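You operate a simulated robot arm through the tools that you are given. There is no shell and no other tool.

You run a simulated robot arm. Do the job below in one go: nothing can be reset, and whatever is moved stays where it is left.

JOB
Get the air up and set the line to the pressure on the service card.
Fine: shut the blue valve, switch the compressor on, wait for green on the tank gauge, then open the yellow valve.

It is judged by the outcome, as a careful person would: the job done as asked, and still so three seconds after it is handed in. It fails if anything else is knocked over, pushed out of place, dropped, spilled or broken.

ROBOT AND FRAMES
A 6-joint arm with a fingered hand, on a carriage that runs on a rail from [-21, -2] to [2113, 163] (x, y) and turns from -166 to 166 degrees about z. Base frame: it is fixed where the carriage stands at the start and does not move with it; the origin is on the floor, on the carriage's upright axis, x ahead of it, y to its left, z up. Units: mm, degrees, N and s.
It reaches about 1040 mm from its shoulder. Its first joint turns from -166.0 to 166.0 degrees. Places, roughly: air clamp lever [2900, 1000, 900]; belt knob [2900, -200, 200]; belt lock lever [2900, -100, 200]; blue valve [2900, 0, 1100]; compressor switch [2900, -100, 1200]; drain tap [2800, 300, 200]; keg tap [3000, 800, 400]; red valve [3300, -2200, 1200]; regulator knob [2900, 200, 1300]; tank gauge [3000, 300, 1400]; trap lever [2900, 200, 1100]; winder main switch [2900, -100, 1400]; yellow valve [2900, 300, 1200]. Payload 4 kg.
Tool frame: the origin (TCP) lies between the finger pads and is the grasp point; the fingertips stand 26 mm ahead of it; z points along the fingers, y is the line along which they close. The gripper opens to 132 mm; its body begins 73 mm behind the TCP. The gripper is a hand of 4 fingers: y runs from the thumb to the fingers, the wrist lies at [0, 0, -239] in the tool frame, and closing takes about 1.5 s.
Orientation is told as [roll, pitch, yaw] about the base's x, y, z axes, in that order, counted from this pose: with the fingers straight down and closing along the base's y, the tool's x points along the base's -x, its y along +y and its z along -z.

CONTROLS
- The arm moves only by the tool drive_tool. Its argument "plan" is one flat list of numbers, 7 for each row, row after row: the shift along the tool's x, y, z in m, then the turn, a rotation vector about the tool's x, y, z in degrees, then the opening in per cent of the stroke, from 0 (shut) to 100 (fully open). In form: [x, y, z, wx, wy, wz, hand, x, y, z, wx, wy, wz, hand, ...]. A call has 1 to 20 rows; each row shifts and turns the commanded pose from where the row before left it, along the tool's axes as they then stand. Rows are played at 5 a second. More than 50 mm and 8.6 degrees between two rows, or a gripper value outside its range, and nothing of the call is played. Where a pose cannot be reached the arm comes as near as it can. A force on the tool above 90 N (or 10 N above the force at the start of the call, whichever is more), or a blocked arm, ends the call early, and 0.2 s more pass. The fingers move at their own pace (about 45 mm/s each) and stop on an object; they squeeze with about 23 N. The grip force told is the motor's: it shows also when the fingers shut on nothing. Time passes only in rows, and 0.2 s behind the last, so rows that do not move let the fingers close. The reply holds the time, the measured pose of the TCP, the force on the tool along the base axes, the opening and the grip force, in the units named above and with some noise, with the torque about the TCP (base axes, N m) and any sound that the robot's microphone picked up, and new pictures: "show" is both (left out), scene, wrist or none.
- Cameras (640 x 400 px; columns grow to the right, rows downward): "scene" is now at [340.1, 180.9, 1268.6]; the picture's right is [-0.12, -0.99, 0.00], its down [-0.35, 0.04, -0.94] and it looks along [0.93, -0.11, -0.35] (base axes); focal length 257 px, centre (320, 200). "wrist" rides on the gripper at [68, 2, -97] in the tool frame; the picture's right is [-0.03, 1.00, 0.00], its down [-0.82, -0.02, -0.58] and it looks along [-0.58, -0.01, 0.82] (tool axes); focal length 270 px, centre (320, 200). There is no depth. A picture from a camera that has moved, and an enlarged one, comes with that camera's place and axes in the base frame and with its lens.
- move_column(by): moves the trunk up (or, below 0, down) by that many mm; the arm and the scene camera ride with it, the base frame stays. It gives what a move gives, with no picture.
- drive_base(legs): drives the robot by 1 to 6 legs, each [ahead, left, turn to the left] in mm, mm and degrees, along the robot's own axes; the way and the turn of a leg run together, so that a leg with both is an arc; at most 1500 mm and 180 degrees a leg. The arm and the cameras ride along, it lands a little off, and it stops where it bumps. It keeps to its track: a leg is cut to what the track allows. It gives what a move gives, and a new picture of the scene camera.
- set_grasp(shape): the hand has 4 fingers and takes this shape, open, in about a second: jaw (thumb against the fingers, like two jaws); tri (thumb and two fingers); tip (a fingertip pinch); poke (one finger out to press); point (the index stretched); flat (the hand flat); cup (the hand cupped); fist (a fist). The gripper value then closes the fingers along that shape, each until it touches; the sizes above hold for jaw. It gives what a move gives, with no picture.
- turn_head(pan, tilt): turns the head with the scene camera to pan (to the left, within 143 degrees either way) and tilt (down, from -29 to 69), counted from straight ahead of the robot (the tilt from the chest, where the trunk bows). It gives what a move gives, and a new picture of the scene camera.
- inspect(camera, box): a new picture of the part [left, top, right, bottom] of that camera's present view, enlarged. No time passes.
- finish_job(): hands the job in; it is judged then, once.

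Nothing tells you exact positions but the pictures and the camera data. Unless the task says otherwise, let go and move clear before handing in.

The tools are called after "Emit:" by a JSON object that holds its "method" and its "body". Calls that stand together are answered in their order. drive_tool: Moves the arm, as the interface text tells. Its arguments: {"type":"object","properties":{"plan":{"type":"array","items":{"type":"number"}},"show":{"type":"string","enum":["both","scene","wrist","none"]}},"required":["plan"]} The other tools are called the same way: move_column (by) moves the trunk up or down; set_grasp (shape) gives the hand a shape; drive_base (legs) drives the base; turn_head (pan, tilt) turns the head that bears the scene camera; inspect (camera, box) takes an enlarged picture of a part of a camera's view; finish_job () hands the job in.

At the start:

```text
t: 0.0
tool_pos: [622.0, 45.3, 1146.7]
ee_rot: [0.0, 0.0, -0.1]
ft_force: [0.5, 0.5, -0.8]
torque: [-0.01, 0.02, 0.0]
opening: 131.9
finger_force: 0.0
shape: jaw
trunk travel left (down, up): [-250.0, 378.0]
robot x, y, heading: [0.7, 0.0, -0.1]
head pan, tilt (commanded): [-6.7, 20.7]
```

scene: 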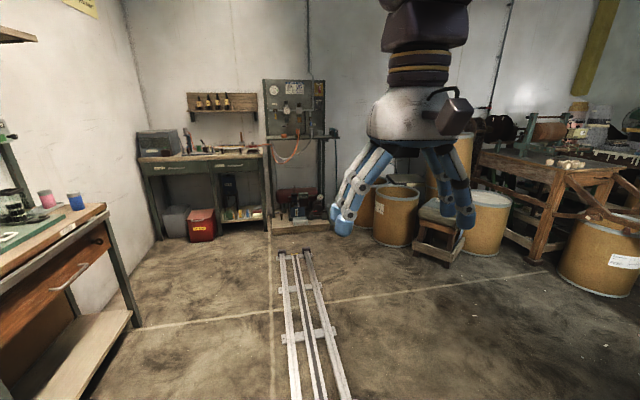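
wrist: 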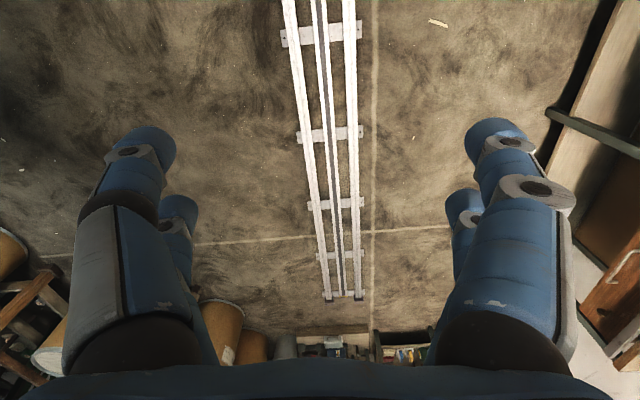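

I see a workshop with a green panel board straight ahead at about x = 2900, which carries the valves, the compressor switch and the gauge. I'll enlarge that area first, then drive closer along the rail.

Emit:
{"method": "inspect", "body": {"camera": "scene", "box": [240, 60, 350, 240]}}

Emit:
{"method": "inspect", "body": {"camera": "scene", "box": [120, 60, 280, 250]}}

```text
2.22 times, centred on (295, 150) of scene
camera zoom: at [340.1, 180.9, 1268.6], right [-0.12, -0.99, 0.0], down [-0.35, 0.04, -0.94], along [0.93, -0.11, -0.35], focal length 571 px, centre (376, 311)
```

zoom: 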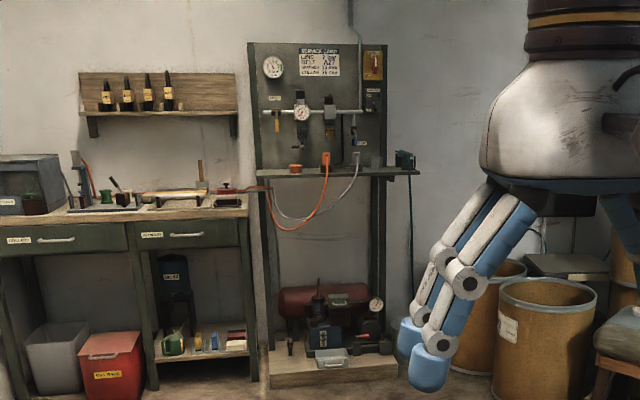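

```text
2.11 times, centred on (200, 155) of scene
camera zoom: at [340.1, 180.9, 1268.6], right [-0.12, -0.99, 0.0], down [-0.35, 0.04, -0.94], along [0.93, -0.11, -0.35], focal length 541 px, centre (573, 295)
```

zoom: 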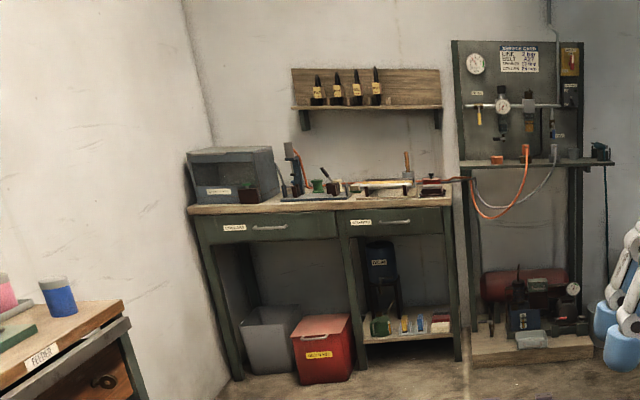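

The panel has the tank gauge at top left, the service card at the middle and the switch at top right. I'll drive along the rail to look closer.

Emit:
{"method": "drive_base", "body": {"legs": [[1400, 108, 0]]}}

```text
t: 7.3
tool_pos: [2096.2, 166.6, 1147.7]
ee_rot: [0.0, -0.1, 0.5]
ft_force: [0.2, -0.6, -0.4]
torque: [-0.01, 0.0, -0.03]
opening: 132.0
finger_force: 0.0
shape: jaw
trunk travel left (down, up): [-250.0, 378.0]
robot x, y, heading: [1474.3, 112.6, 0.7]
head pan, tilt (commanded): [-6.7, 20.7]
camera scene: at [1812.9, 298.5, 1268.6], right [-0.1, -0.99, 0.0], down [-0.35, 0.04, -0.94], along [0.93, -0.1, -0.35], focal length 257 px, centre (320, 200)
```

scene: 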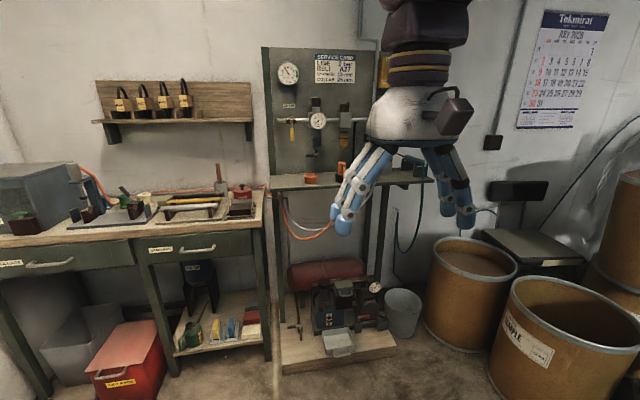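

The board is now close, though the hand hides its right part. I'll read the card and the gauges.

Emit:
{"method": "inspect", "body": {"camera": "scene", "box": [260, 40, 380, 115]}}

Emit:
{"method": "inspect", "body": {"camera": "scene", "box": [260, 100, 390, 190]}}

Emit:
{"method": "inspect", "body": {"camera": "scene", "box": [270, 250, 430, 370]}}

```text
5.33 times, centred on (320, 78) of scene
camera zoom: at [1812.9, 298.5, 1268.6], right [-0.1, -0.99, 0.0], down [-0.35, 0.04, -0.94], along [0.93, -0.1, -0.35], focal length 1370 px, centre (320, 853)
```

zoom: 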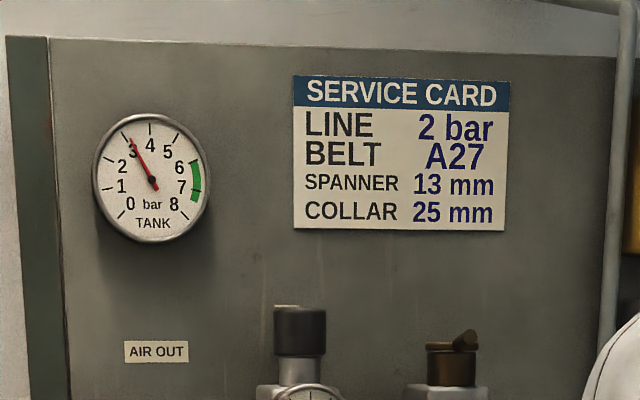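

```text
4.44 times, centred on (325, 145) of scene
camera zoom: at [1812.9, 298.5, 1268.6], right [-0.1, -0.99, 0.0], down [-0.35, 0.04, -0.94], along [0.93, -0.1, -0.35], focal length 1142 px, centre (298, 444)
```

zoom: 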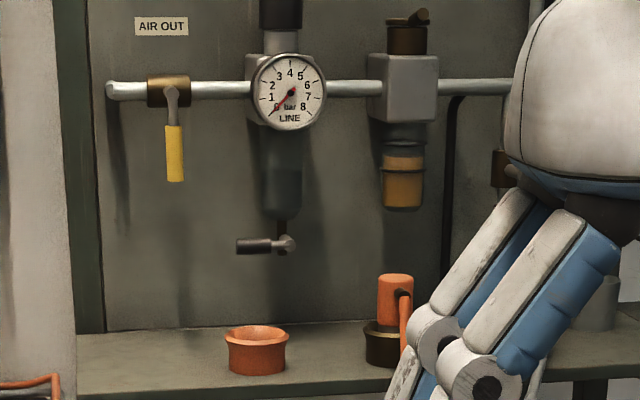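

```text
3.33 times, centred on (350, 310) of scene
camera zoom: at [1812.9, 298.5, 1268.6], right [-0.1, -0.99, 0.0], down [-0.35, 0.04, -0.94], along [0.93, -0.1, -0.35], focal length 856 px, centre (220, -167)
```

zoom: 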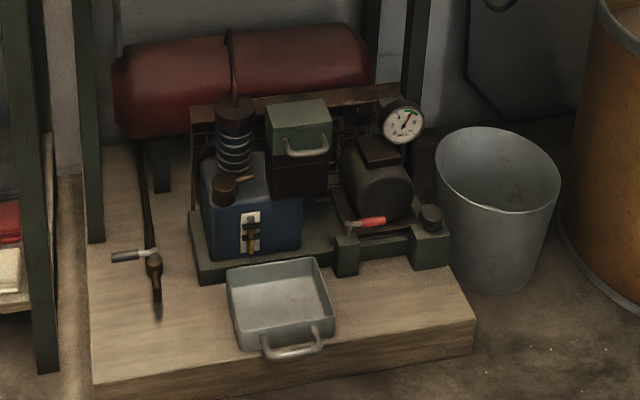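

The card reads LINE 2 bar, the tank is at about 3 bar and the line is at 0. I'll move the hand right, out of the way, to see the blue valve and the switch.

Emit:
{"method": "drive_tool", "body": {"plan": [0, -0.05, 0, 0, 0, 0, 100, 0, -0.05, 0, 0, 0, 0, 100, 0, -0.05, 0, 0, 0, 0, 100, 0, -0.05, 0, 0, 0, 0, 100, 0, -0.05, 0, 0, 0, 0, 100, 0, -0.05, 0, 0, 0, 0, 100, 0, -0.05, 0, 0, 0, 0, 100, 0, -0.05, 0, 0, 0, 0, 100], "show": "scene"}}

```text
t: 9.1
tool_pos: [2100.7, -238.0, 1147.1]
ee_rot: [0.0, 0.0, 0.8]
ft_force: [0.7, 0.0, 0.6]
torque: [-0.05, -0.06, -0.04]
opening: 132.2
finger_force: 0.1
shape: jaw
trunk travel left (down, up): [-250.0, 378.0]
robot x, y, heading: [1473.9, 113.5, 0.8]
head pan, tilt (commanded): [-6.7, 20.7]
camera scene: at [1812.7, 299.0, 1268.6], right [-0.1, -0.99, 0.0], down [-0.35, 0.04, -0.94], along [0.93, -0.1, -0.35], focal length 257 px, centre (320, 200)
```

scene: 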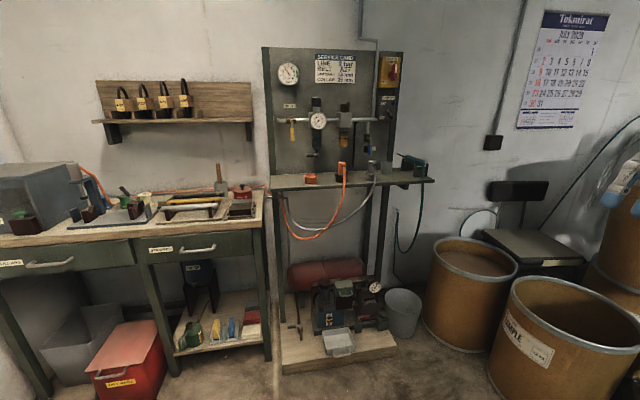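

Emit:
{"method": "inspect", "body": {"camera": "scene", "box": [320, 40, 440, 115]}}

Emit:
{"method": "inspect", "body": {"camera": "scene", "box": [320, 100, 440, 190]}}

Emit:
{"method": "turn_head", "body": {"pan": -12, "tilt": 5}}

```text
5.33 times, centred on (380, 78) of scene
camera zoom: at [1812.7, 299.0, 1268.6], right [-0.1, -0.99, 0.0], down [-0.35, 0.04, -0.94], along [0.93, -0.1, -0.35], focal length 1370 px, centre (0, 853)
```

zoom: 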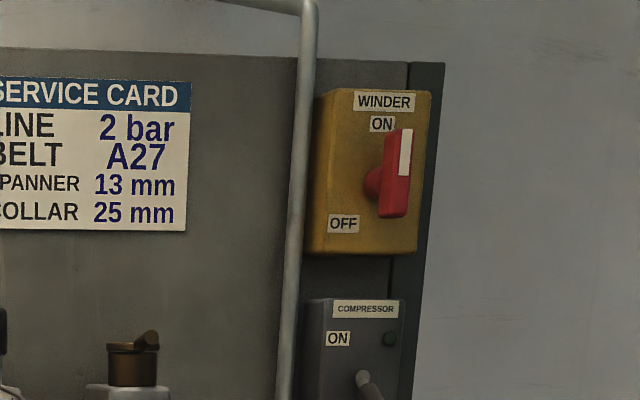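

```text
4.44 times, centred on (380, 145) of scene
camera zoom: at [1812.7, 299.0, 1268.6], right [-0.1, -0.99, 0.0], down [-0.35, 0.04, -0.94], along [0.93, -0.1, -0.35], focal length 1142 px, centre (53, 444)
```

zoom: 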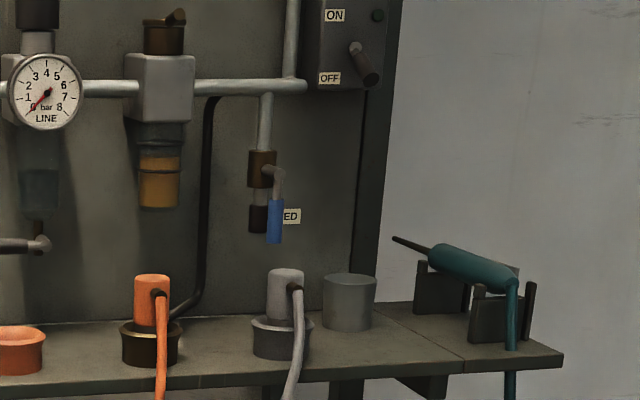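

```text
t: 9.9
tool_pos: [2100.9, -237.9, 1147.6]
ee_rot: [0.0, 0.0, 0.6]
ft_force: [-0.3, -0.4, 0.3]
torque: [0.01, 0.03, 0.01]
opening: 131.9
finger_force: 0.1
shape: jaw
trunk travel left (down, up): [-250.0, 378.0]
robot x, y, heading: [1477.2, 116.1, 0.9]
head pan, tilt (commanded): [-12.0, 5.0]
camera scene: at [1810.4, 290.1, 1294.0], right [-0.2, -0.98, 0.0], down [-0.09, 0.02, -1.0], along [0.98, -0.2, -0.09], focal length 257 px, centre (320, 200)
```

scene: 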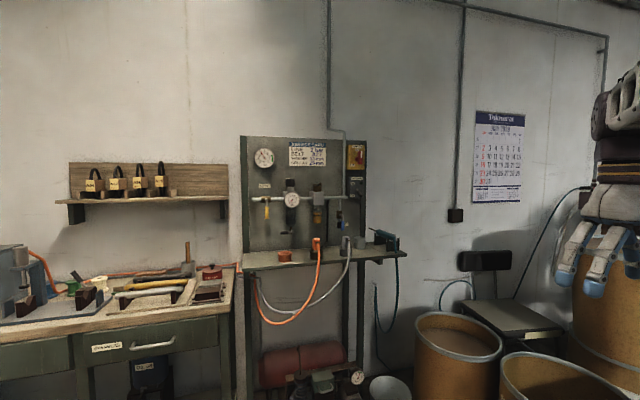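

The blue handle points down along its branch pipe, which means open (bleed). The yellow handle hangs across its pipe, so it is shut, and the compressor toggle is down (OFF). I'll turn the hand to point forward while there is free room around it.

Emit:
{"method": "drive_tool", "body": {"plan": [0, 0, 0, 0, -8.2, 0, 100, 0, 0, 0, 0, -8.2, 0, 100, 0, 0, 0, 0, -8.2, 0, 100, 0, 0, 0, 0, -8.2, 0, 100, 0, 0, 0, 0, -8.2, 0, 100, 0, 0, 0, 0, -8.2, 0, 100, 0, 0, 0, 0, -8.2, 0, 100, 0, 0, 0, 0, -8.2, 0, 100, 0, 0, 0, 0, -8.2, 0, 100, 0, 0, 0, 0, -8.2, 0, 100, 0, 0, 0, 0, -8.0, 0, 100], "show": "both"}}

```text
t: 12.3
tool_pos: [2196.8, -171.1, 1424.8]
ee_rot: [41.2, -88.0, -40.8]
ft_force: [0.8, 0.3, -0.8]
torque: [-0.02, 0.02, 0.0]
opening: 131.8
finger_force: 0.0
shape: jaw
out of reach, approached as far as the arm can: row 6, 7, 8, 9, 10, 11
trunk travel left (down, up): [-250.0, 378.0]
robot x, y, heading: [1474.6, 118.1, 0.7]
head pan, tilt (commanded): [-12.0, 5.0]
camera scene: at [1810.4, 290.1, 1294.1], right [-0.2, -0.98, 0.0], down [-0.09, 0.02, -1.0], along [0.98, -0.2, -0.09], focal length 257 px, centre (320, 200)
camera wrist: at [2099.0, -167.5, 1359.0], right [-0.01, 1.0, 0.05], down [-0.56, -0.04, 0.83], along [0.83, -0.02, 0.56], focal length 270 px, centre (320, 200)
```

scene: 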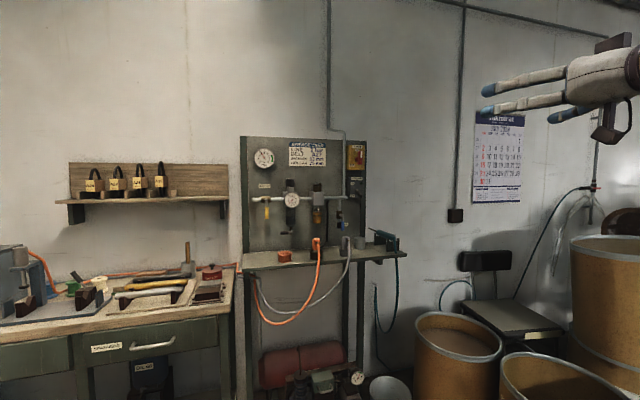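
wrist: 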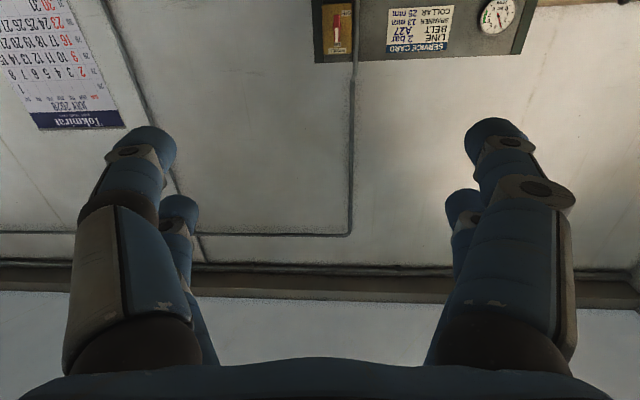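

The hand now points forward and clear at about z = 1425. I'll drive on to about x = 1950, which still leaves the fingertips some 200 mm short of the board.

Emit:
{"method": "drive_base", "body": {"legs": [[460, 36, 0]]}}

```text
t: 15.0
tool_pos: [2647.0, -129.3, 1423.5]
ee_rot: [38.2, -87.9, -37.4]
ft_force: [0.5, -0.6, 0.2]
torque: [-0.01, 0.0, 0.0]
opening: 132.0
finger_force: 0.1
shape: jaw
trunk travel left (down, up): [-250.0, 378.0]
robot x, y, heading: [1922.8, 151.6, 1.2]
head pan, tilt (commanded): [-12.0, 5.0]
camera scene: at [2257.3, 327.9, 1294.1], right [-0.19, -0.98, 0.0], down [-0.09, 0.02, -1.0], along [0.98, -0.19, -0.09], focal length 257 px, centre (320, 200)
```

scene: 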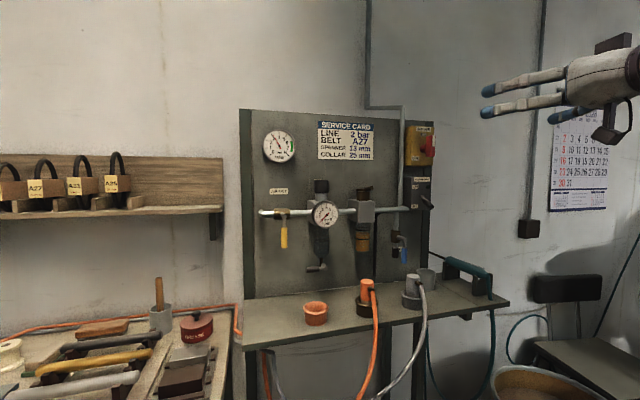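

From here I can see the whole board, so I'll enlarge it for measuring.

Emit:
{"method": "inspect", "body": {"camera": "scene", "box": [240, 100, 340, 200]}}

Emit:
{"method": "inspect", "body": {"camera": "scene", "box": [340, 100, 440, 200]}}

Emit:
{"method": "inspect", "body": {"camera": "scene", "box": [240, 190, 340, 290]}}

Emit:
{"method": "inspect", "body": {"camera": "scene", "box": [340, 190, 440, 290]}}

```text
4.00 times, centred on (290, 150) of scene
camera zoom: at [2257.3, 327.9, 1294.1], right [-0.19, -0.98, 0.0], down [-0.09, 0.02, -1.0], along [0.98, -0.19, -0.09], focal length 1028 px, centre (440, 400)
```

zoom: 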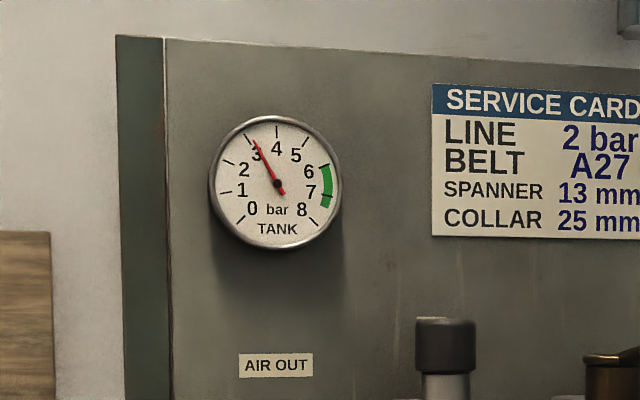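

```text
4.00 times, centred on (390, 150) of scene
camera zoom: at [2257.3, 327.9, 1294.1], right [-0.19, -0.98, 0.0], down [-0.09, 0.02, -1.0], along [0.98, -0.19, -0.09], focal length 1028 px, centre (40, 400)
```

zoom: 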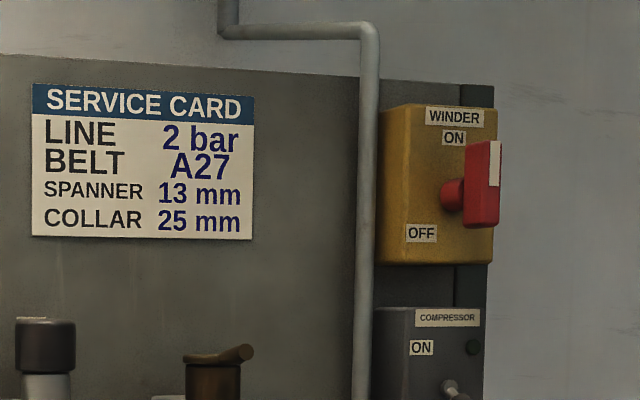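

```text
4.00 times, centred on (290, 240) of scene
camera zoom: at [2257.3, 327.9, 1294.1], right [-0.19, -0.98, 0.0], down [-0.09, 0.02, -1.0], along [0.98, -0.19, -0.09], focal length 1028 px, centre (440, 40)
```

zoom: 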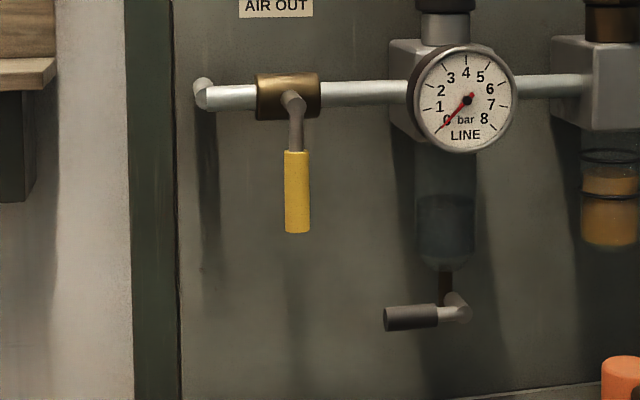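

```text
4.00 times, centred on (390, 240) of scene
camera zoom: at [2257.3, 327.9, 1294.1], right [-0.19, -0.98, 0.0], down [-0.09, 0.02, -1.0], along [0.98, -0.19, -0.09], focal length 1028 px, centre (40, 40)
```

zoom: 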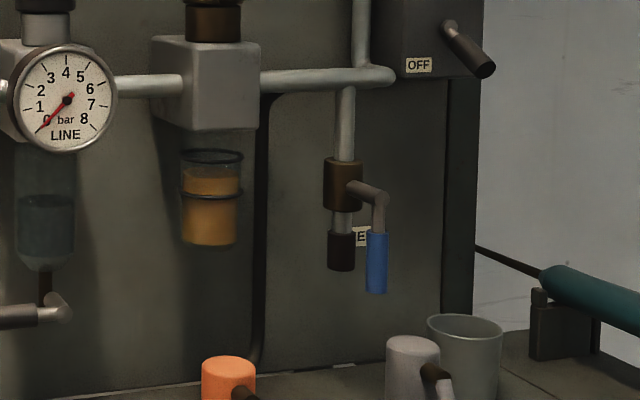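

I take the blue handle to be about (2893, -29, 1059–1127), the toggle tip about (2912, -118, 1210) and the yellow handle about (2885, 300, 1122–1203). The regulator knob is about (2900, 200, 1272). Next I'll take the one-finger shape and see where that finger stands.

Emit:
{"method": "set_grasp", "body": {"shape": "poke"}}

Emit:
{"method": "turn_head", "body": {"pan": -30, "tilt": 0}}

Emit:
{"method": "drive_tool", "body": {"plan": [0, 0, 0, 0, 0, 0, 100, 0, 0, 0, 0, 0, 0, 100, 0, 0, 0, 0, 0, 0, 100]}}

```text
t: 15.9
tool_pos: [2647.1, -130.5, 1422.3]
ee_rot: [38.4, -87.9, -37.5]
ft_force: [0.4, -0.3, 0.2]
torque: [0.0, 0.0, 0.0]
opening: 0.1
finger_force: 0.1
shape: poke
trunk travel left (down, up): [-250.0, 378.0]
robot x, y, heading: [1923.4, 148.4, 1.4]
head pan, tilt (commanded): [-12.0, 5.0]
```

```text
t: 16.8
tool_pos: [2646.6, -128.2, 1423.3]
ee_rot: [38.4, -87.9, -37.5]
ft_force: [-0.7, 1.0, 0.5]
torque: [0.0, -0.05, -0.02]
opening: 0.0
finger_force: 0.0
shape: poke
trunk travel left (down, up): [-250.0, 378.0]
robot x, y, heading: [1924.4, 150.1, 1.2]
head pan, tilt (commanded): [-30.0, 0.0]
camera scene: at [2246.0, 301.8, 1302.0], right [-0.48, -0.88, 0.0], down [0.0, 0.0, -1.0], along [0.88, -0.48, 0.0], focal length 257 px, centre (320, 200)
```

scene: 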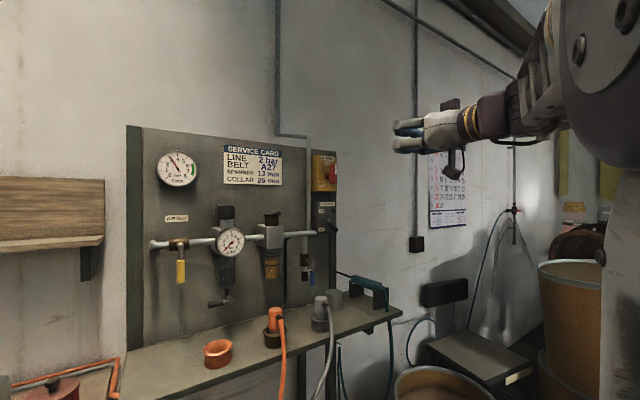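

```text
t: 17.6
tool_pos: [2647.2, -129.6, 1423.7]
ee_rot: [38.4, -87.9, -37.4]
ft_force: [-0.8, 0.4, 0.3]
torque: [0.0, 0.03, 0.0]
opening: 0.0
finger_force: 0.0
shape: poke
trunk travel left (down, up): [-250.0, 378.0]
robot x, y, heading: [1925.4, 148.7, 1.2]
head pan, tilt (commanded): [-30.0, 0.0]
camera scene: at [2246.0, 301.7, 1302.1], right [-0.48, -0.88, 0.0], down [0.0, 0.0, -1.0], along [0.88, -0.48, 0.0], focal length 257 px, centre (320, 200)
camera wrist: at [2550.0, -127.1, 1358.5], right [-0.02, 1.0, 0.05], down [-0.55, -0.05, 0.83], along [0.83, -0.01, 0.55], focal length 270 px, centre (320, 200)
```

scene: 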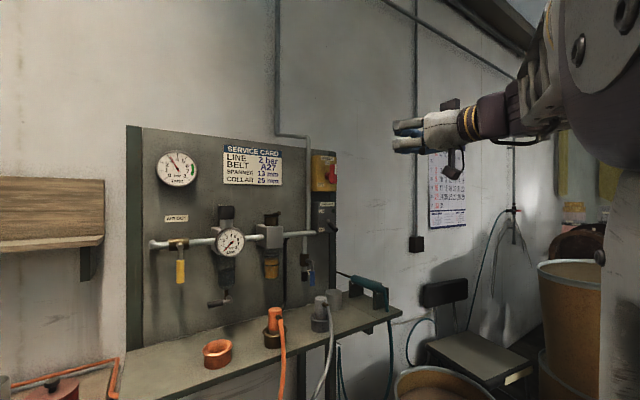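
wrist: 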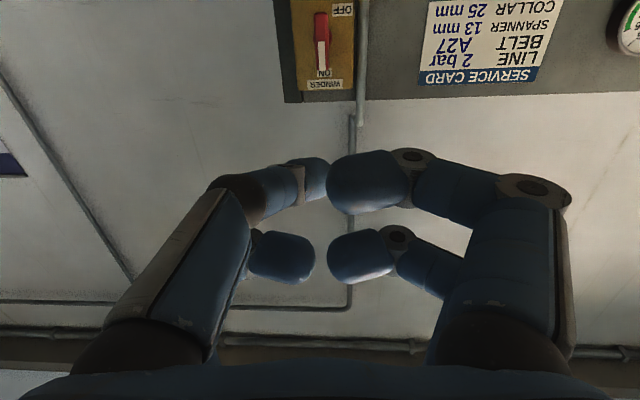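

In this shape the fingers look half curled with their tips meeting. I'll enlarge the hand to be sure.

Emit:
{"method": "inspect", "body": {"camera": "scene", "box": [380, 80, 500, 180]}}

Emit:
{"method": "inspect", "body": {"camera": "wrist", "box": [0, 100, 640, 400]}}

```text
4.00 times, centred on (440, 130) of scene
camera zoom: at [2246.0, 301.7, 1302.1], right [-0.48, -0.88, 0.0], down [0.0, 0.0, -1.0], along [0.88, -0.48, 0.0], focal length 1028 px, centre (-160, 480)
```

zoom: 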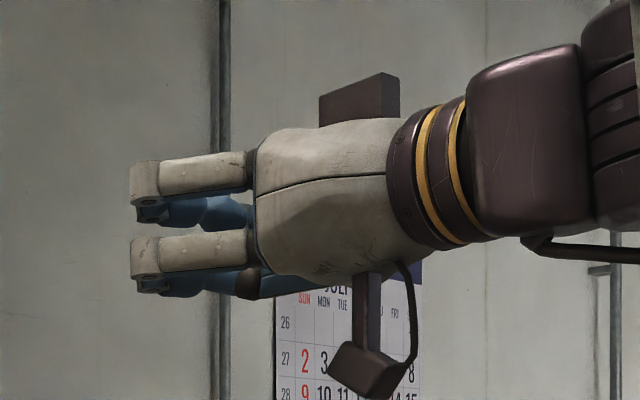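

```text
1.00 times, centred on (320, 250) of wrist (not enlarged: the box is as wide or as high as the picture)
camera zoom: at [2550.0, -127.1, 1358.5], right [-0.02, 1.0, 0.05], down [-0.55, -0.05, 0.83], along [0.83, -0.01, 0.55], focal length 270 px, centre (320, 150)
```

zoom: 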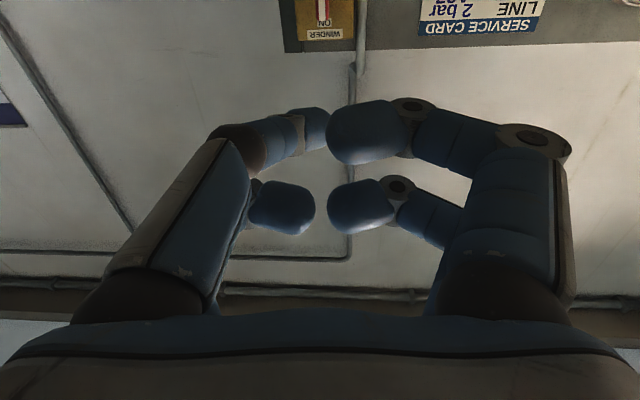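

The poke shape doesn't give one clear finger, so I'll try the pointing shape.

Emit:
{"method": "set_grasp", "body": {"shape": "point"}}

Emit:
{"method": "inspect", "body": {"camera": "scene", "box": [380, 80, 500, 180]}}

Emit:
{"method": "inspect", "body": {"camera": "wrist", "box": [0, 100, 640, 400]}}

```text
t: 18.4
tool_pos: [2647.4, -129.4, 1423.2]
ee_rot: [38.4, -88.0, -37.4]
ft_force: [0.2, 0.7, -0.1]
torque: [0.01, 0.01, 0.04]
opening: 0.1
finger_force: 0.2
shape: point
trunk travel left (down, up): [-250.0, 378.0]
robot x, y, heading: [1924.0, 148.2, 0.9]
head pan, tilt (commanded): [-30.0, 0.0]
```

```text
4.00 times, centred on (440, 130) of scene
camera zoom: at [2246.0, 301.7, 1302.1], right [-0.48, -0.88, 0.0], down [0.0, 0.0, -1.0], along [0.88, -0.48, 0.0], focal length 1028 px, centre (-160, 480)
```

zoom: 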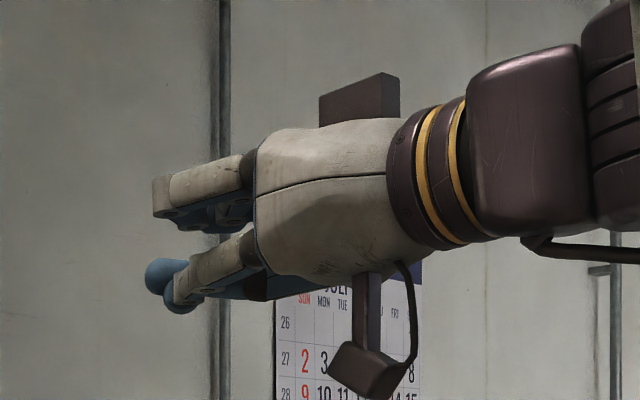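

```text
1.00 times, centred on (320, 250) of wrist (not enlarged: the box is as wide or as high as the picture)
camera zoom: at [2549.9, -127.1, 1358.5], right [-0.02, 1.0, 0.05], down [-0.55, -0.05, 0.83], along [0.83, -0.01, 0.55], focal length 270 px, centre (320, 150)
```

zoom: 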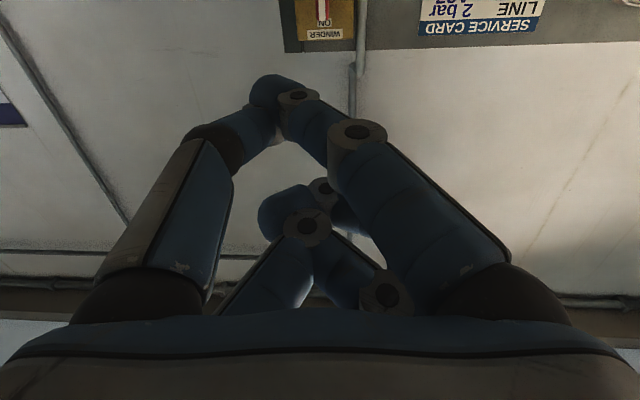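

Emit:
{"method": "drive_tool", "body": {"plan": [0, 0, 0, 0, 0, 0, 100, 0, 0, 0, 0, 0, 0, 100, 0, 0, 0, 0, 0, 0, 100, 0, 0, 0, 0, 0, 0, 100, 0, 0, 0, 0, 0, 0, 100]}}

Emit:
{"method": "inspect", "body": {"camera": "scene", "box": [380, 80, 500, 180]}}

```text
t: 19.6
tool_pos: [2647.9, -129.0, 1422.8]
ee_rot: [38.4, -87.9, -37.4]
ft_force: [-0.1, 0.0, 1.4]
torque: [0.0, 0.01, -0.02]
opening: 0.1
finger_force: 0.1
shape: point
trunk travel left (down, up): [-250.0, 378.0]
robot x, y, heading: [1924.1, 145.9, 1.3]
head pan, tilt (commanded): [-30.0, 0.0]
camera scene: at [2246.0, 301.7, 1302.1], right [-0.48, -0.88, 0.0], down [0.0, 0.0, -1.0], along [0.88, -0.48, 0.0], focal length 257 px, centre (320, 200)
camera wrist: at [2549.9, -127.1, 1358.5], right [-0.02, 1.0, 0.05], down [-0.55, -0.05, 0.83], along [0.83, -0.01, 0.55], focal length 270 px, centre (320, 200)
```

scene: 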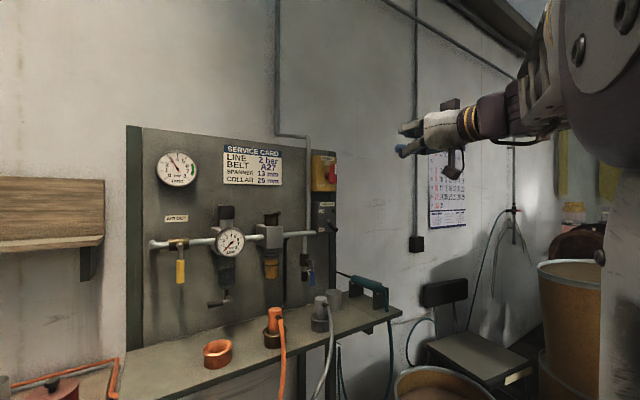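
wrist: 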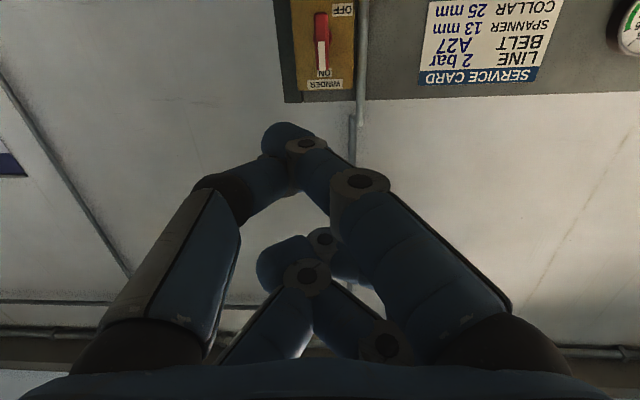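

```text
4.00 times, centred on (440, 130) of scene
camera zoom: at [2246.0, 301.7, 1302.1], right [-0.48, -0.88, 0.0], down [0.0, 0.0, -1.0], along [0.88, -0.48, 0.0], focal length 1028 px, centre (-160, 480)
```

zoom: 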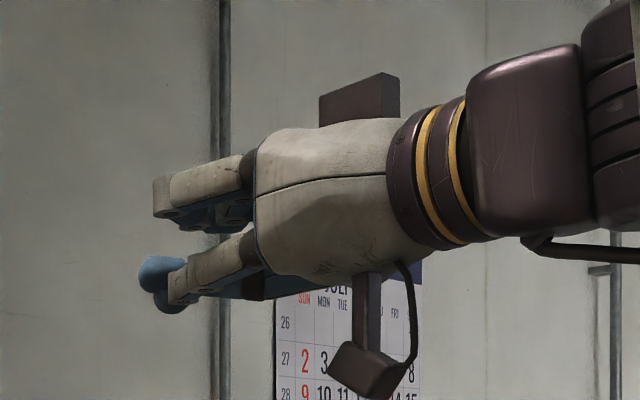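

The pointing shape isn't clean either, so I'll look at the fingertip pinch.

Emit:
{"method": "set_grasp", "body": {"shape": "tip"}}

Emit:
{"method": "drive_tool", "body": {"plan": [0, 0, 0, 0, 0, 0, 100, 0, 0, 0, 0, 0, 0, 100, 0, 0, 0, 0, 0, 0, 100]}}

Emit:
{"method": "inspect", "body": {"camera": "scene", "box": [380, 80, 500, 180]}}

Emit:
{"method": "drive_tool", "body": {"plan": [0, 0, 0, 0, 0, 0, 0, 0, 0, 0, 0, 0, 0, 0, 0, 0, 0, 0, 0, 0, 0, 0, 0, 0, 0, 0, 0, 0, 0, 0, 0, 0, 0, 0, 0, 0, 0, 0, 0, 0, 0, 0, 0, 0, 0, 0, 0, 0, 0]}}

Emit:
{"method": "inspect", "body": {"camera": "scene", "box": [380, 80, 500, 180]}}

```text
t: 20.6
tool_pos: [2646.5, -128.5, 1422.9]
ee_rot: [38.5, -87.9, -37.4]
ft_force: [0.0, -0.8, 0.5]
torque: [-0.01, 0.04, -0.02]
opening: 131.6
finger_force: 0.1
shape: tip
trunk travel left (down, up): [-250.0, 378.0]
robot x, y, heading: [1922.3, 148.1, 1.2]
head pan, tilt (commanded): [-30.0, 0.0]
```

```text
t: 21.4
tool_pos: [2648.4, -129.9, 1423.6]
ee_rot: [38.4, -88.0, -37.4]
ft_force: [-0.1, -0.3, 0.3]
torque: [-0.02, 0.01, -0.01]
opening: 132.0
finger_force: 0.1
shape: tip
trunk travel left (down, up): [-250.0, 378.0]
robot x, y, heading: [1922.1, 147.3, 1.2]
head pan, tilt (commanded): [-30.0, 0.0]
camera scene: at [2246.0, 301.7, 1302.1], right [-0.48, -0.88, 0.0], down [0.0, 0.0, -1.0], along [0.88, -0.48, 0.0], focal length 257 px, centre (320, 200)
camera wrist: at [2549.9, -127.1, 1358.5], right [-0.02, 1.0, 0.05], down [-0.55, -0.05, 0.83], along [0.83, -0.01, 0.55], focal length 270 px, centre (320, 200)
```

scene: 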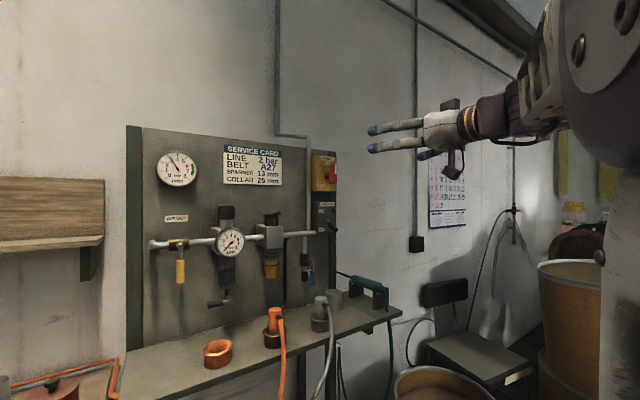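
wrist: 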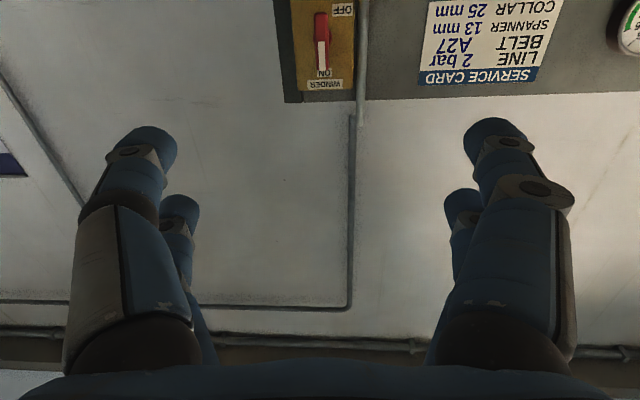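

```text
4.00 times, centred on (440, 130) of scene
camera zoom: at [2246.0, 301.7, 1302.1], right [-0.48, -0.88, 0.0], down [0.0, 0.0, -1.0], along [0.88, -0.48, 0.0], focal length 1028 px, centre (-160, 480)
```

zoom: 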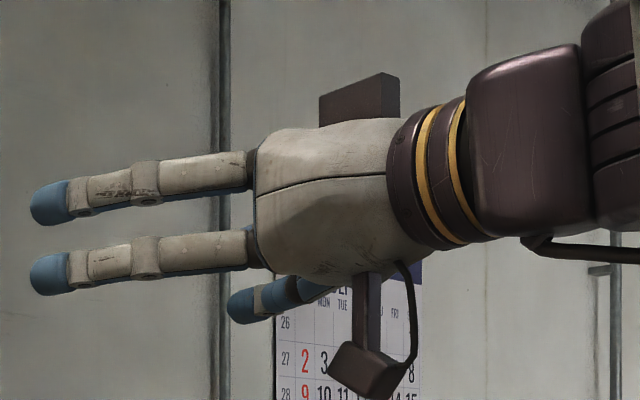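

```text
t: 22.9
tool_pos: [2646.5, -128.9, 1423.3]
ee_rot: [38.4, -87.9, -37.3]
ft_force: [0.0, -0.5, -0.3]
torque: [-0.03, 0.01, -0.02]
opening: 0.0
finger_force: 0.0
shape: tip
trunk travel left (down, up): [-250.0, 378.0]
robot x, y, heading: [1925.8, 150.0, 1.4]
head pan, tilt (commanded): [-30.0, 0.0]
camera scene: at [2246.0, 301.7, 1302.1], right [-0.48, -0.88, 0.0], down [0.0, 0.0, -1.0], along [0.88, -0.48, 0.0], focal length 257 px, centre (320, 200)
camera wrist: at [2549.9, -127.1, 1358.5], right [-0.02, 1.0, 0.05], down [-0.55, -0.05, 0.83], along [0.83, -0.01, 0.55], focal length 270 px, centre (320, 200)
```

scene: 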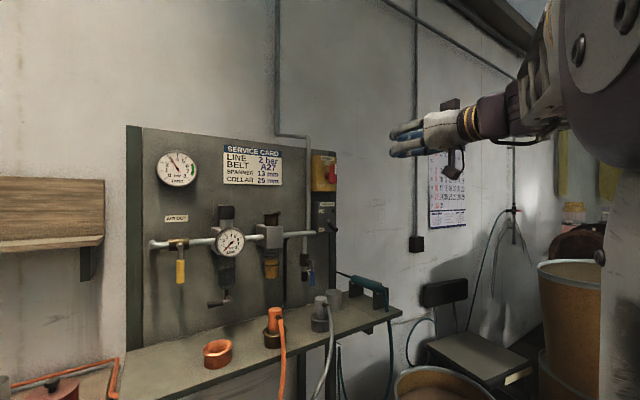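
wrist: 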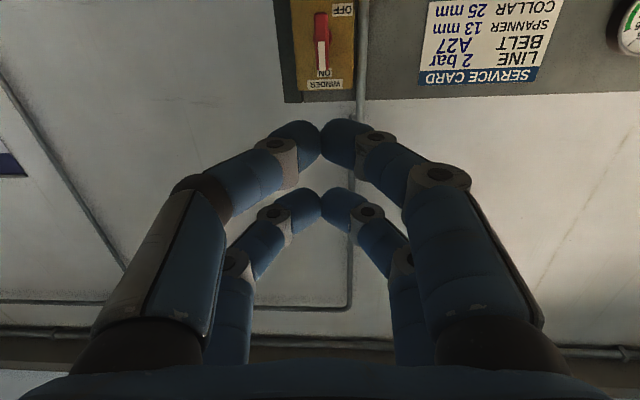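

```text
4.00 times, centred on (440, 130) of scene
camera zoom: at [2246.0, 301.7, 1302.1], right [-0.48, -0.88, 0.0], down [0.0, 0.0, -1.0], along [0.88, -0.48, 0.0], focal length 1028 px, centre (-160, 480)
```

zoom: 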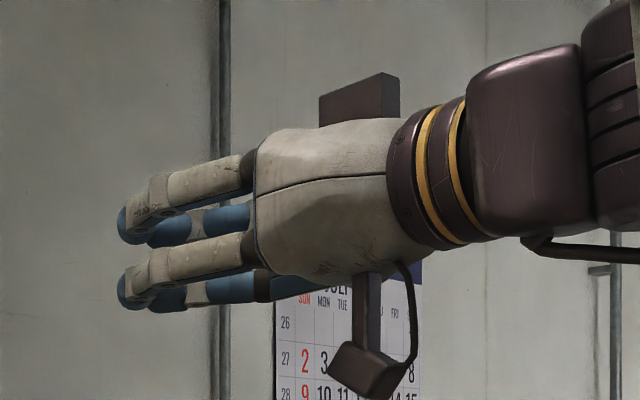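

The closed tip shape makes a compact 2x2 block of fingertips, good for pushing the levers and the toggle. Grey plugs stand on the shelf below the blue valve, so I'll lower the hand in front of the shelf and pitch it about 40° down to keep its underside clear.

Emit:
{"method": "drive_tool", "body": {"plan": [0.05, 0, 0, 0, 0, 0, 0, 0.05, 0, 0, 0, 0, 0, 0, 0.05, 0, 0, 0, 0, 0, 0, 0.05, 0, 0, 0, 0, 0, 0, 0.03, 0, 0, 0, 0, 0, 0, 0, 0, 0, 0, 8, 0, 0, 0, 0, 0, 0, 8, 0, 0, 0, 0, 0, 0, 8, 0, 0, 0, 0, 0, 0, 8, 0, 0, 0, 0, 0, 0, 8, 0, 0], "show": "both"}}

```text
t: 25.1
tool_pos: [2646.5, -83.3, 1405.0]
ee_rot: [1.9, -48.3, -0.6]
ft_force: [-0.6, 0.0, 0.6]
torque: [0.01, 0.01, -0.05]
opening: 0.0
finger_force: 23.2
shape: tip
out of reach, approached as far as the arm can: row 1, 2, 3, 4, 5
trunk travel left (down, up): [-250.0, 378.0]
robot x, y, heading: [1923.5, 151.8, 1.0]
head pan, tilt (commanded): [-30.0, 0.0]
camera scene: at [2245.8, 301.9, 1302.1], right [-0.48, -0.88, 0.0], down [0.0, 0.0, -1.0], along [0.88, -0.48, 0.0], focal length 257 px, centre (320, 200)
camera wrist: at [2529.6, -84.1, 1418.5], right [0.0, 1.0, 0.04], down [0.11, -0.04, 0.99], along [0.99, 0.0, -0.11], focal length 270 px, centre (320, 200)
```

scene: 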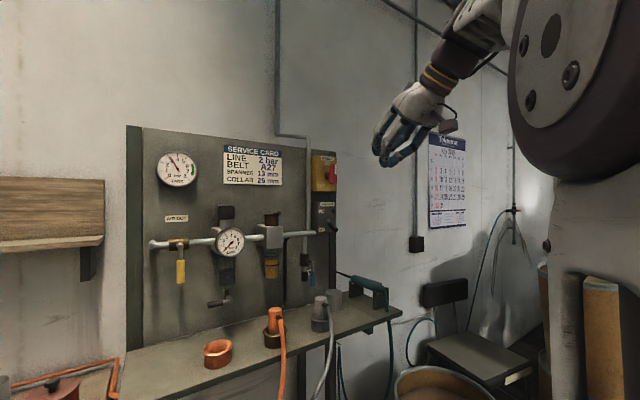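
wrist: 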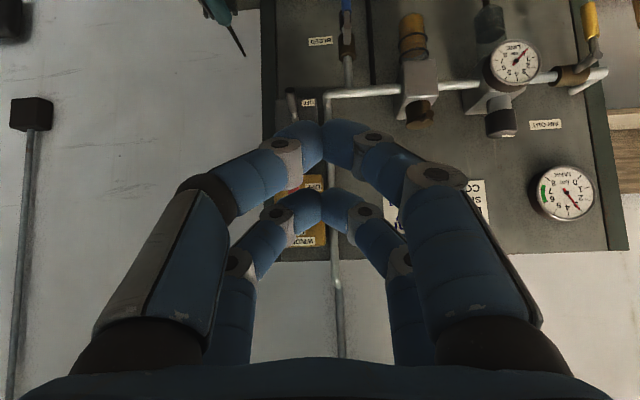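

The hand now points forward and about 42° down, and the wrist camera sees the board upside down. I'll advance to a spot in front of and just right of the blue handle, staying clear of the plugs.

Emit:
{"method": "drive_tool", "body": {"plan": [0.0145, 0.0025, 0.0425, 0, 0, 0, 0, 0.0145, 0.0025, 0.0425, 0, 0, 0, 0, 0.0145, 0.0025, 0.0425, 0, 0, 0, 0, 0.0145, 0.0025, 0.0425, 0, 0, 0, 0, 0.0145, 0.0025, 0.0425, 0, 0, 0, 0, 0.0145, 0.0025, 0.0425, 0, 0, 0, 0, 0.0145, 0.0025, 0.0425, 0, 0, 0, 0], "show": "both"}}

```text
t: 26.8
tool_pos: [2800.4, -58.5, 1130.5]
ee_rot: [1.8, -48.4, -0.5]
ft_force: [-0.5, 0.7, 0.7]
torque: [-0.01, -0.01, -0.02]
opening: 0.0
finger_force: 23.0
shape: tip
trunk travel left (down, up): [-250.0, 378.0]
robot x, y, heading: [1922.4, 147.8, 1.0]
head pan, tilt (commanded): [-30.0, 0.0]
camera scene: at [2245.7, 301.8, 1302.1], right [-0.48, -0.88, 0.0], down [0.0, 0.0, -1.0], along [0.88, -0.48, 0.0], focal length 257 px, centre (320, 200)
camera wrist: at [2684.4, -56.9, 1144.4], right [0.0, 1.0, 0.04], down [0.11, -0.04, 0.99], along [0.99, 0.0, -0.11], focal length 270 px, centre (320, 200)
```

scene: 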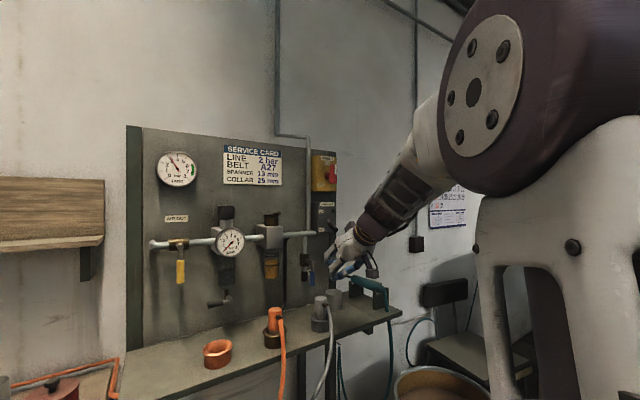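
wrist: 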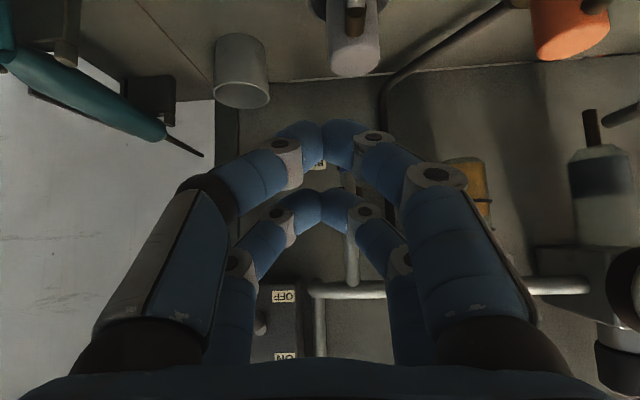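

Emit:
{"method": "inspect", "body": {"camera": "scene", "box": [270, 180, 400, 320]}}

Emit:
{"method": "inspect", "body": {"camera": "wrist", "box": [220, 60, 460, 240]}}

```text
2.86 times, centred on (335, 250) of scene
camera zoom: at [2245.7, 301.8, 1302.1], right [-0.48, -0.88, 0.0], down [0.0, 0.0, -1.0], along [0.88, -0.48, 0.0], focal length 734 px, centre (277, 57)
```

zoom: 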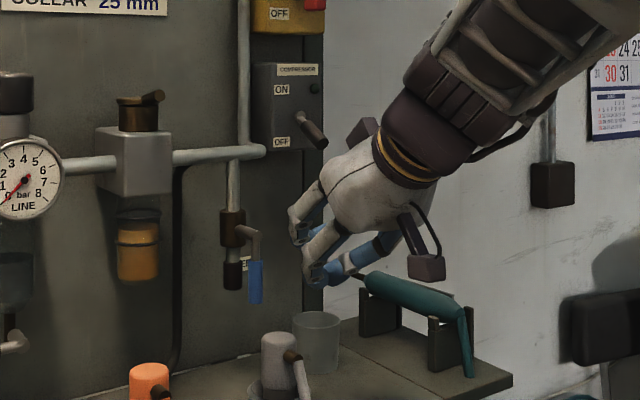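

```text
2.22 times, centred on (340, 150) of wrist
camera zoom: at [2684.4, -56.9, 1144.4], right [0.0, 1.0, 0.04], down [0.11, -0.04, 0.99], along [0.99, 0.0, -0.11], focal length 601 px, centre (276, 311)
```

zoom: 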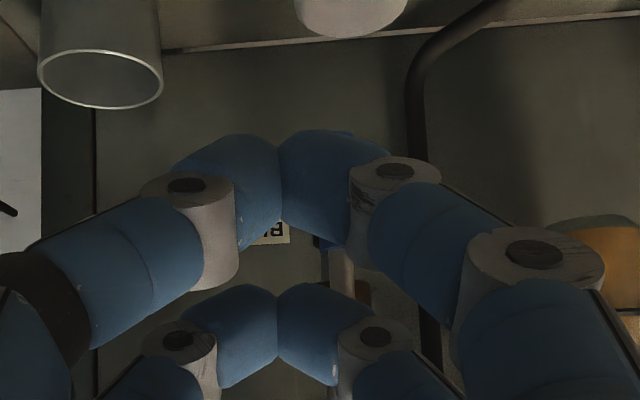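

The hand is just right of the blue handle, which I now measure at y about -29 and z 1061–1127. I'll slide the fingertips forward beside it, on its right.

Emit:
{"method": "drive_tool", "body": {"plan": [0, -0.011, 0, 0, 0, 0, 0, -0.004, 0, 0.025, 0, 0, 0, 0, -0.003, 0, 0.026, 0, 0, 0, 0, -0.003, 0, 0.026, 0, 0, 0, 0], "show": "both"}}

Emit:
{"method": "inspect", "body": {"camera": "scene", "box": [290, 200, 380, 280]}}

```text
t: 27.8
tool_pos: [2864.7, -68.9, 1087.5]
ee_rot: [2.0, -48.4, -0.5]
ft_force: [-0.8, 0.2, 0.6]
torque: [-0.03, 0.0, -0.04]
opening: 0.0
finger_force: 23.5
shape: tip
trunk travel left (down, up): [-250.0, 378.0]
robot x, y, heading: [1922.8, 150.3, 1.2]
head pan, tilt (commanded): [-30.0, 0.0]
camera scene: at [2245.7, 301.8, 1302.1], right [-0.48, -0.88, 0.0], down [0.0, 0.0, -1.0], along [0.88, -0.48, 0.0], focal length 257 px, centre (320, 200)
camera wrist: at [2748.8, -68.7, 1100.9], right [0.0, 1.0, 0.04], down [0.11, -0.04, 0.99], along [0.99, 0.0, -0.11], focal length 270 px, centre (320, 200)
```

scene: 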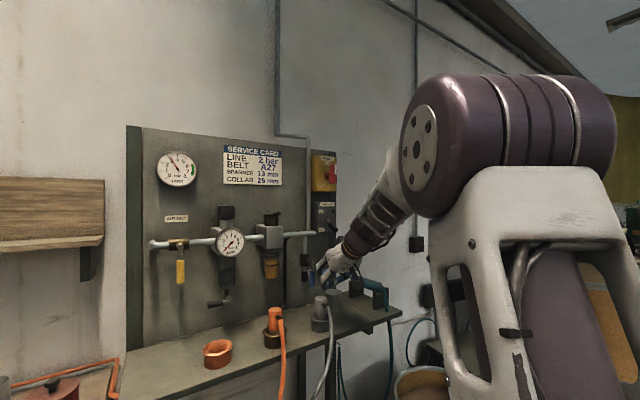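
wrist: 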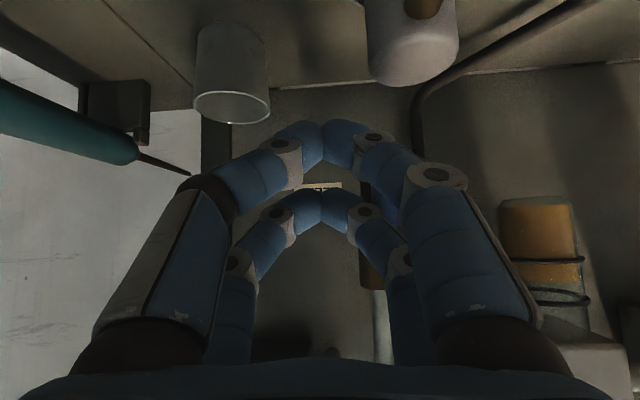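

```text
5.00 times, centred on (335, 240) of scene
camera zoom: at [2245.7, 301.8, 1302.1], right [-0.48, -0.88, 0.0], down [0.0, 0.0, -1.0], along [0.88, -0.48, 0.0], focal length 1284 px, centre (245, 0)
```

zoom: 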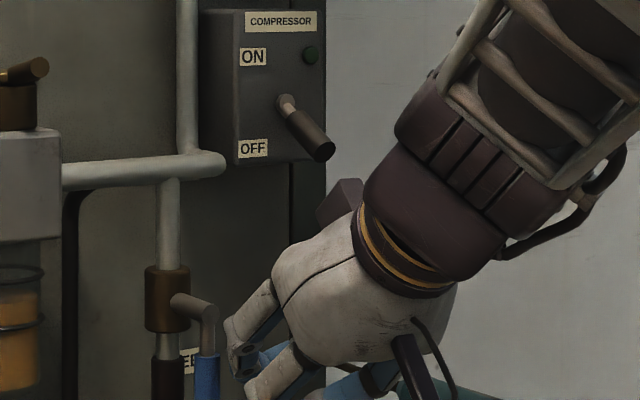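

Emit:
{"method": "inspect", "body": {"camera": "scene", "box": [295, 235, 365, 295]}}

Emit:
{"method": "inspect", "body": {"camera": "wrist", "box": [250, 100, 430, 300]}}

```text
6.67 times, centred on (330, 265) of scene
camera zoom: at [2245.7, 301.8, 1302.1], right [-0.48, -0.88, 0.0], down [0.0, 0.0, -1.0], along [0.88, -0.48, 0.0], focal length 1712 px, centre (253, -233)
```

zoom: 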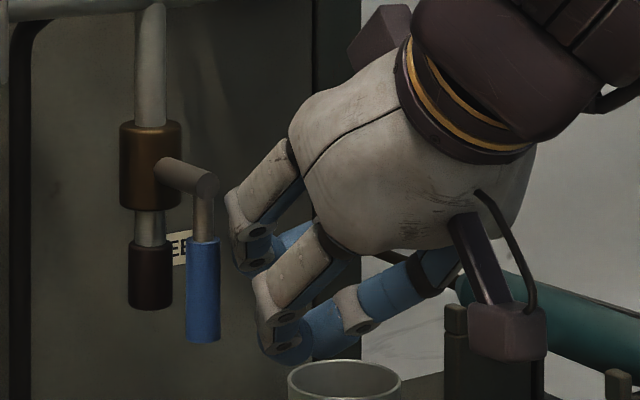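

```text
2.00 times, centred on (340, 200) of wrist
camera zoom: at [2748.8, -68.7, 1100.9], right [0.0, 1.0, 0.04], down [0.11, -0.04, 0.99], along [0.99, 0.0, -0.11], focal length 541 px, centre (280, 200)
```

zoom: 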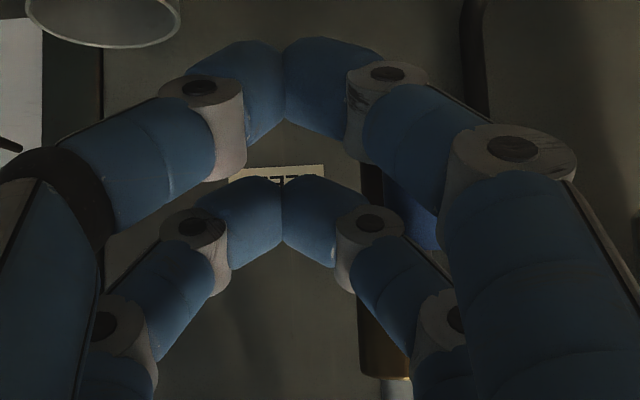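

After checking both cameras, I put the handle at about x 2895, y -31, with the fingertips some 10 mm to its right. I'll push gently left in small steps and watch the force to learn which way it turns.

Emit:
{"method": "drive_tool", "body": {"plan": [0, 0.004, 0, 0, 0, 0, 0, 0, 0.004, 0, 0, 0, 0, 0, 0, 0.004, 0, 0, 0, 0, 0, 0, 0.003, 0, 0, 0, 0, 0, 0, 0.003, 0, 0, 0, 0, 0], "show": "none"}}

Emit:
{"method": "inspect", "body": {"camera": "scene", "box": [295, 235, 365, 295]}}

```text
t: 28.9
tool_pos: [2863.9, -50.2, 1086.8]
ee_rot: [1.9, -48.4, -0.5]
ft_force: [-6.3, -5.7, 1.2]
torque: [0.06, -0.08, -0.03]
opening: 0.0
finger_force: 22.9
shape: tip
trunk travel left (down, up): [-250.0, 378.0]
robot x, y, heading: [1925.5, 152.4, 1.4]
head pan, tilt (commanded): [-30.0, 0.0]
```

```text
6.67 times, centred on (330, 265) of scene
camera zoom: at [2245.7, 301.4, 1302.2], right [-0.48, -0.88, 0.0], down [0.0, 0.0, -1.0], along [0.88, -0.48, 0.0], focal length 1712 px, centre (253, -233)
```

zoom: 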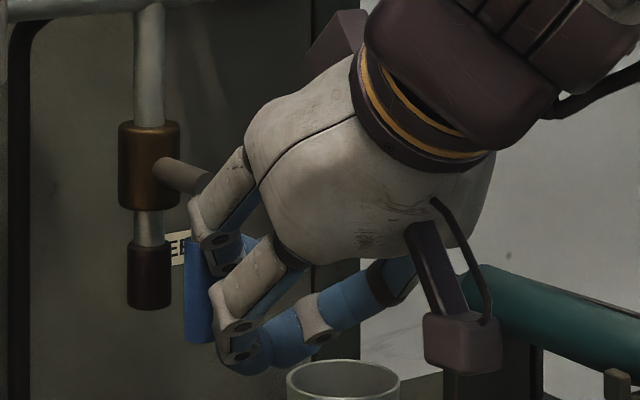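

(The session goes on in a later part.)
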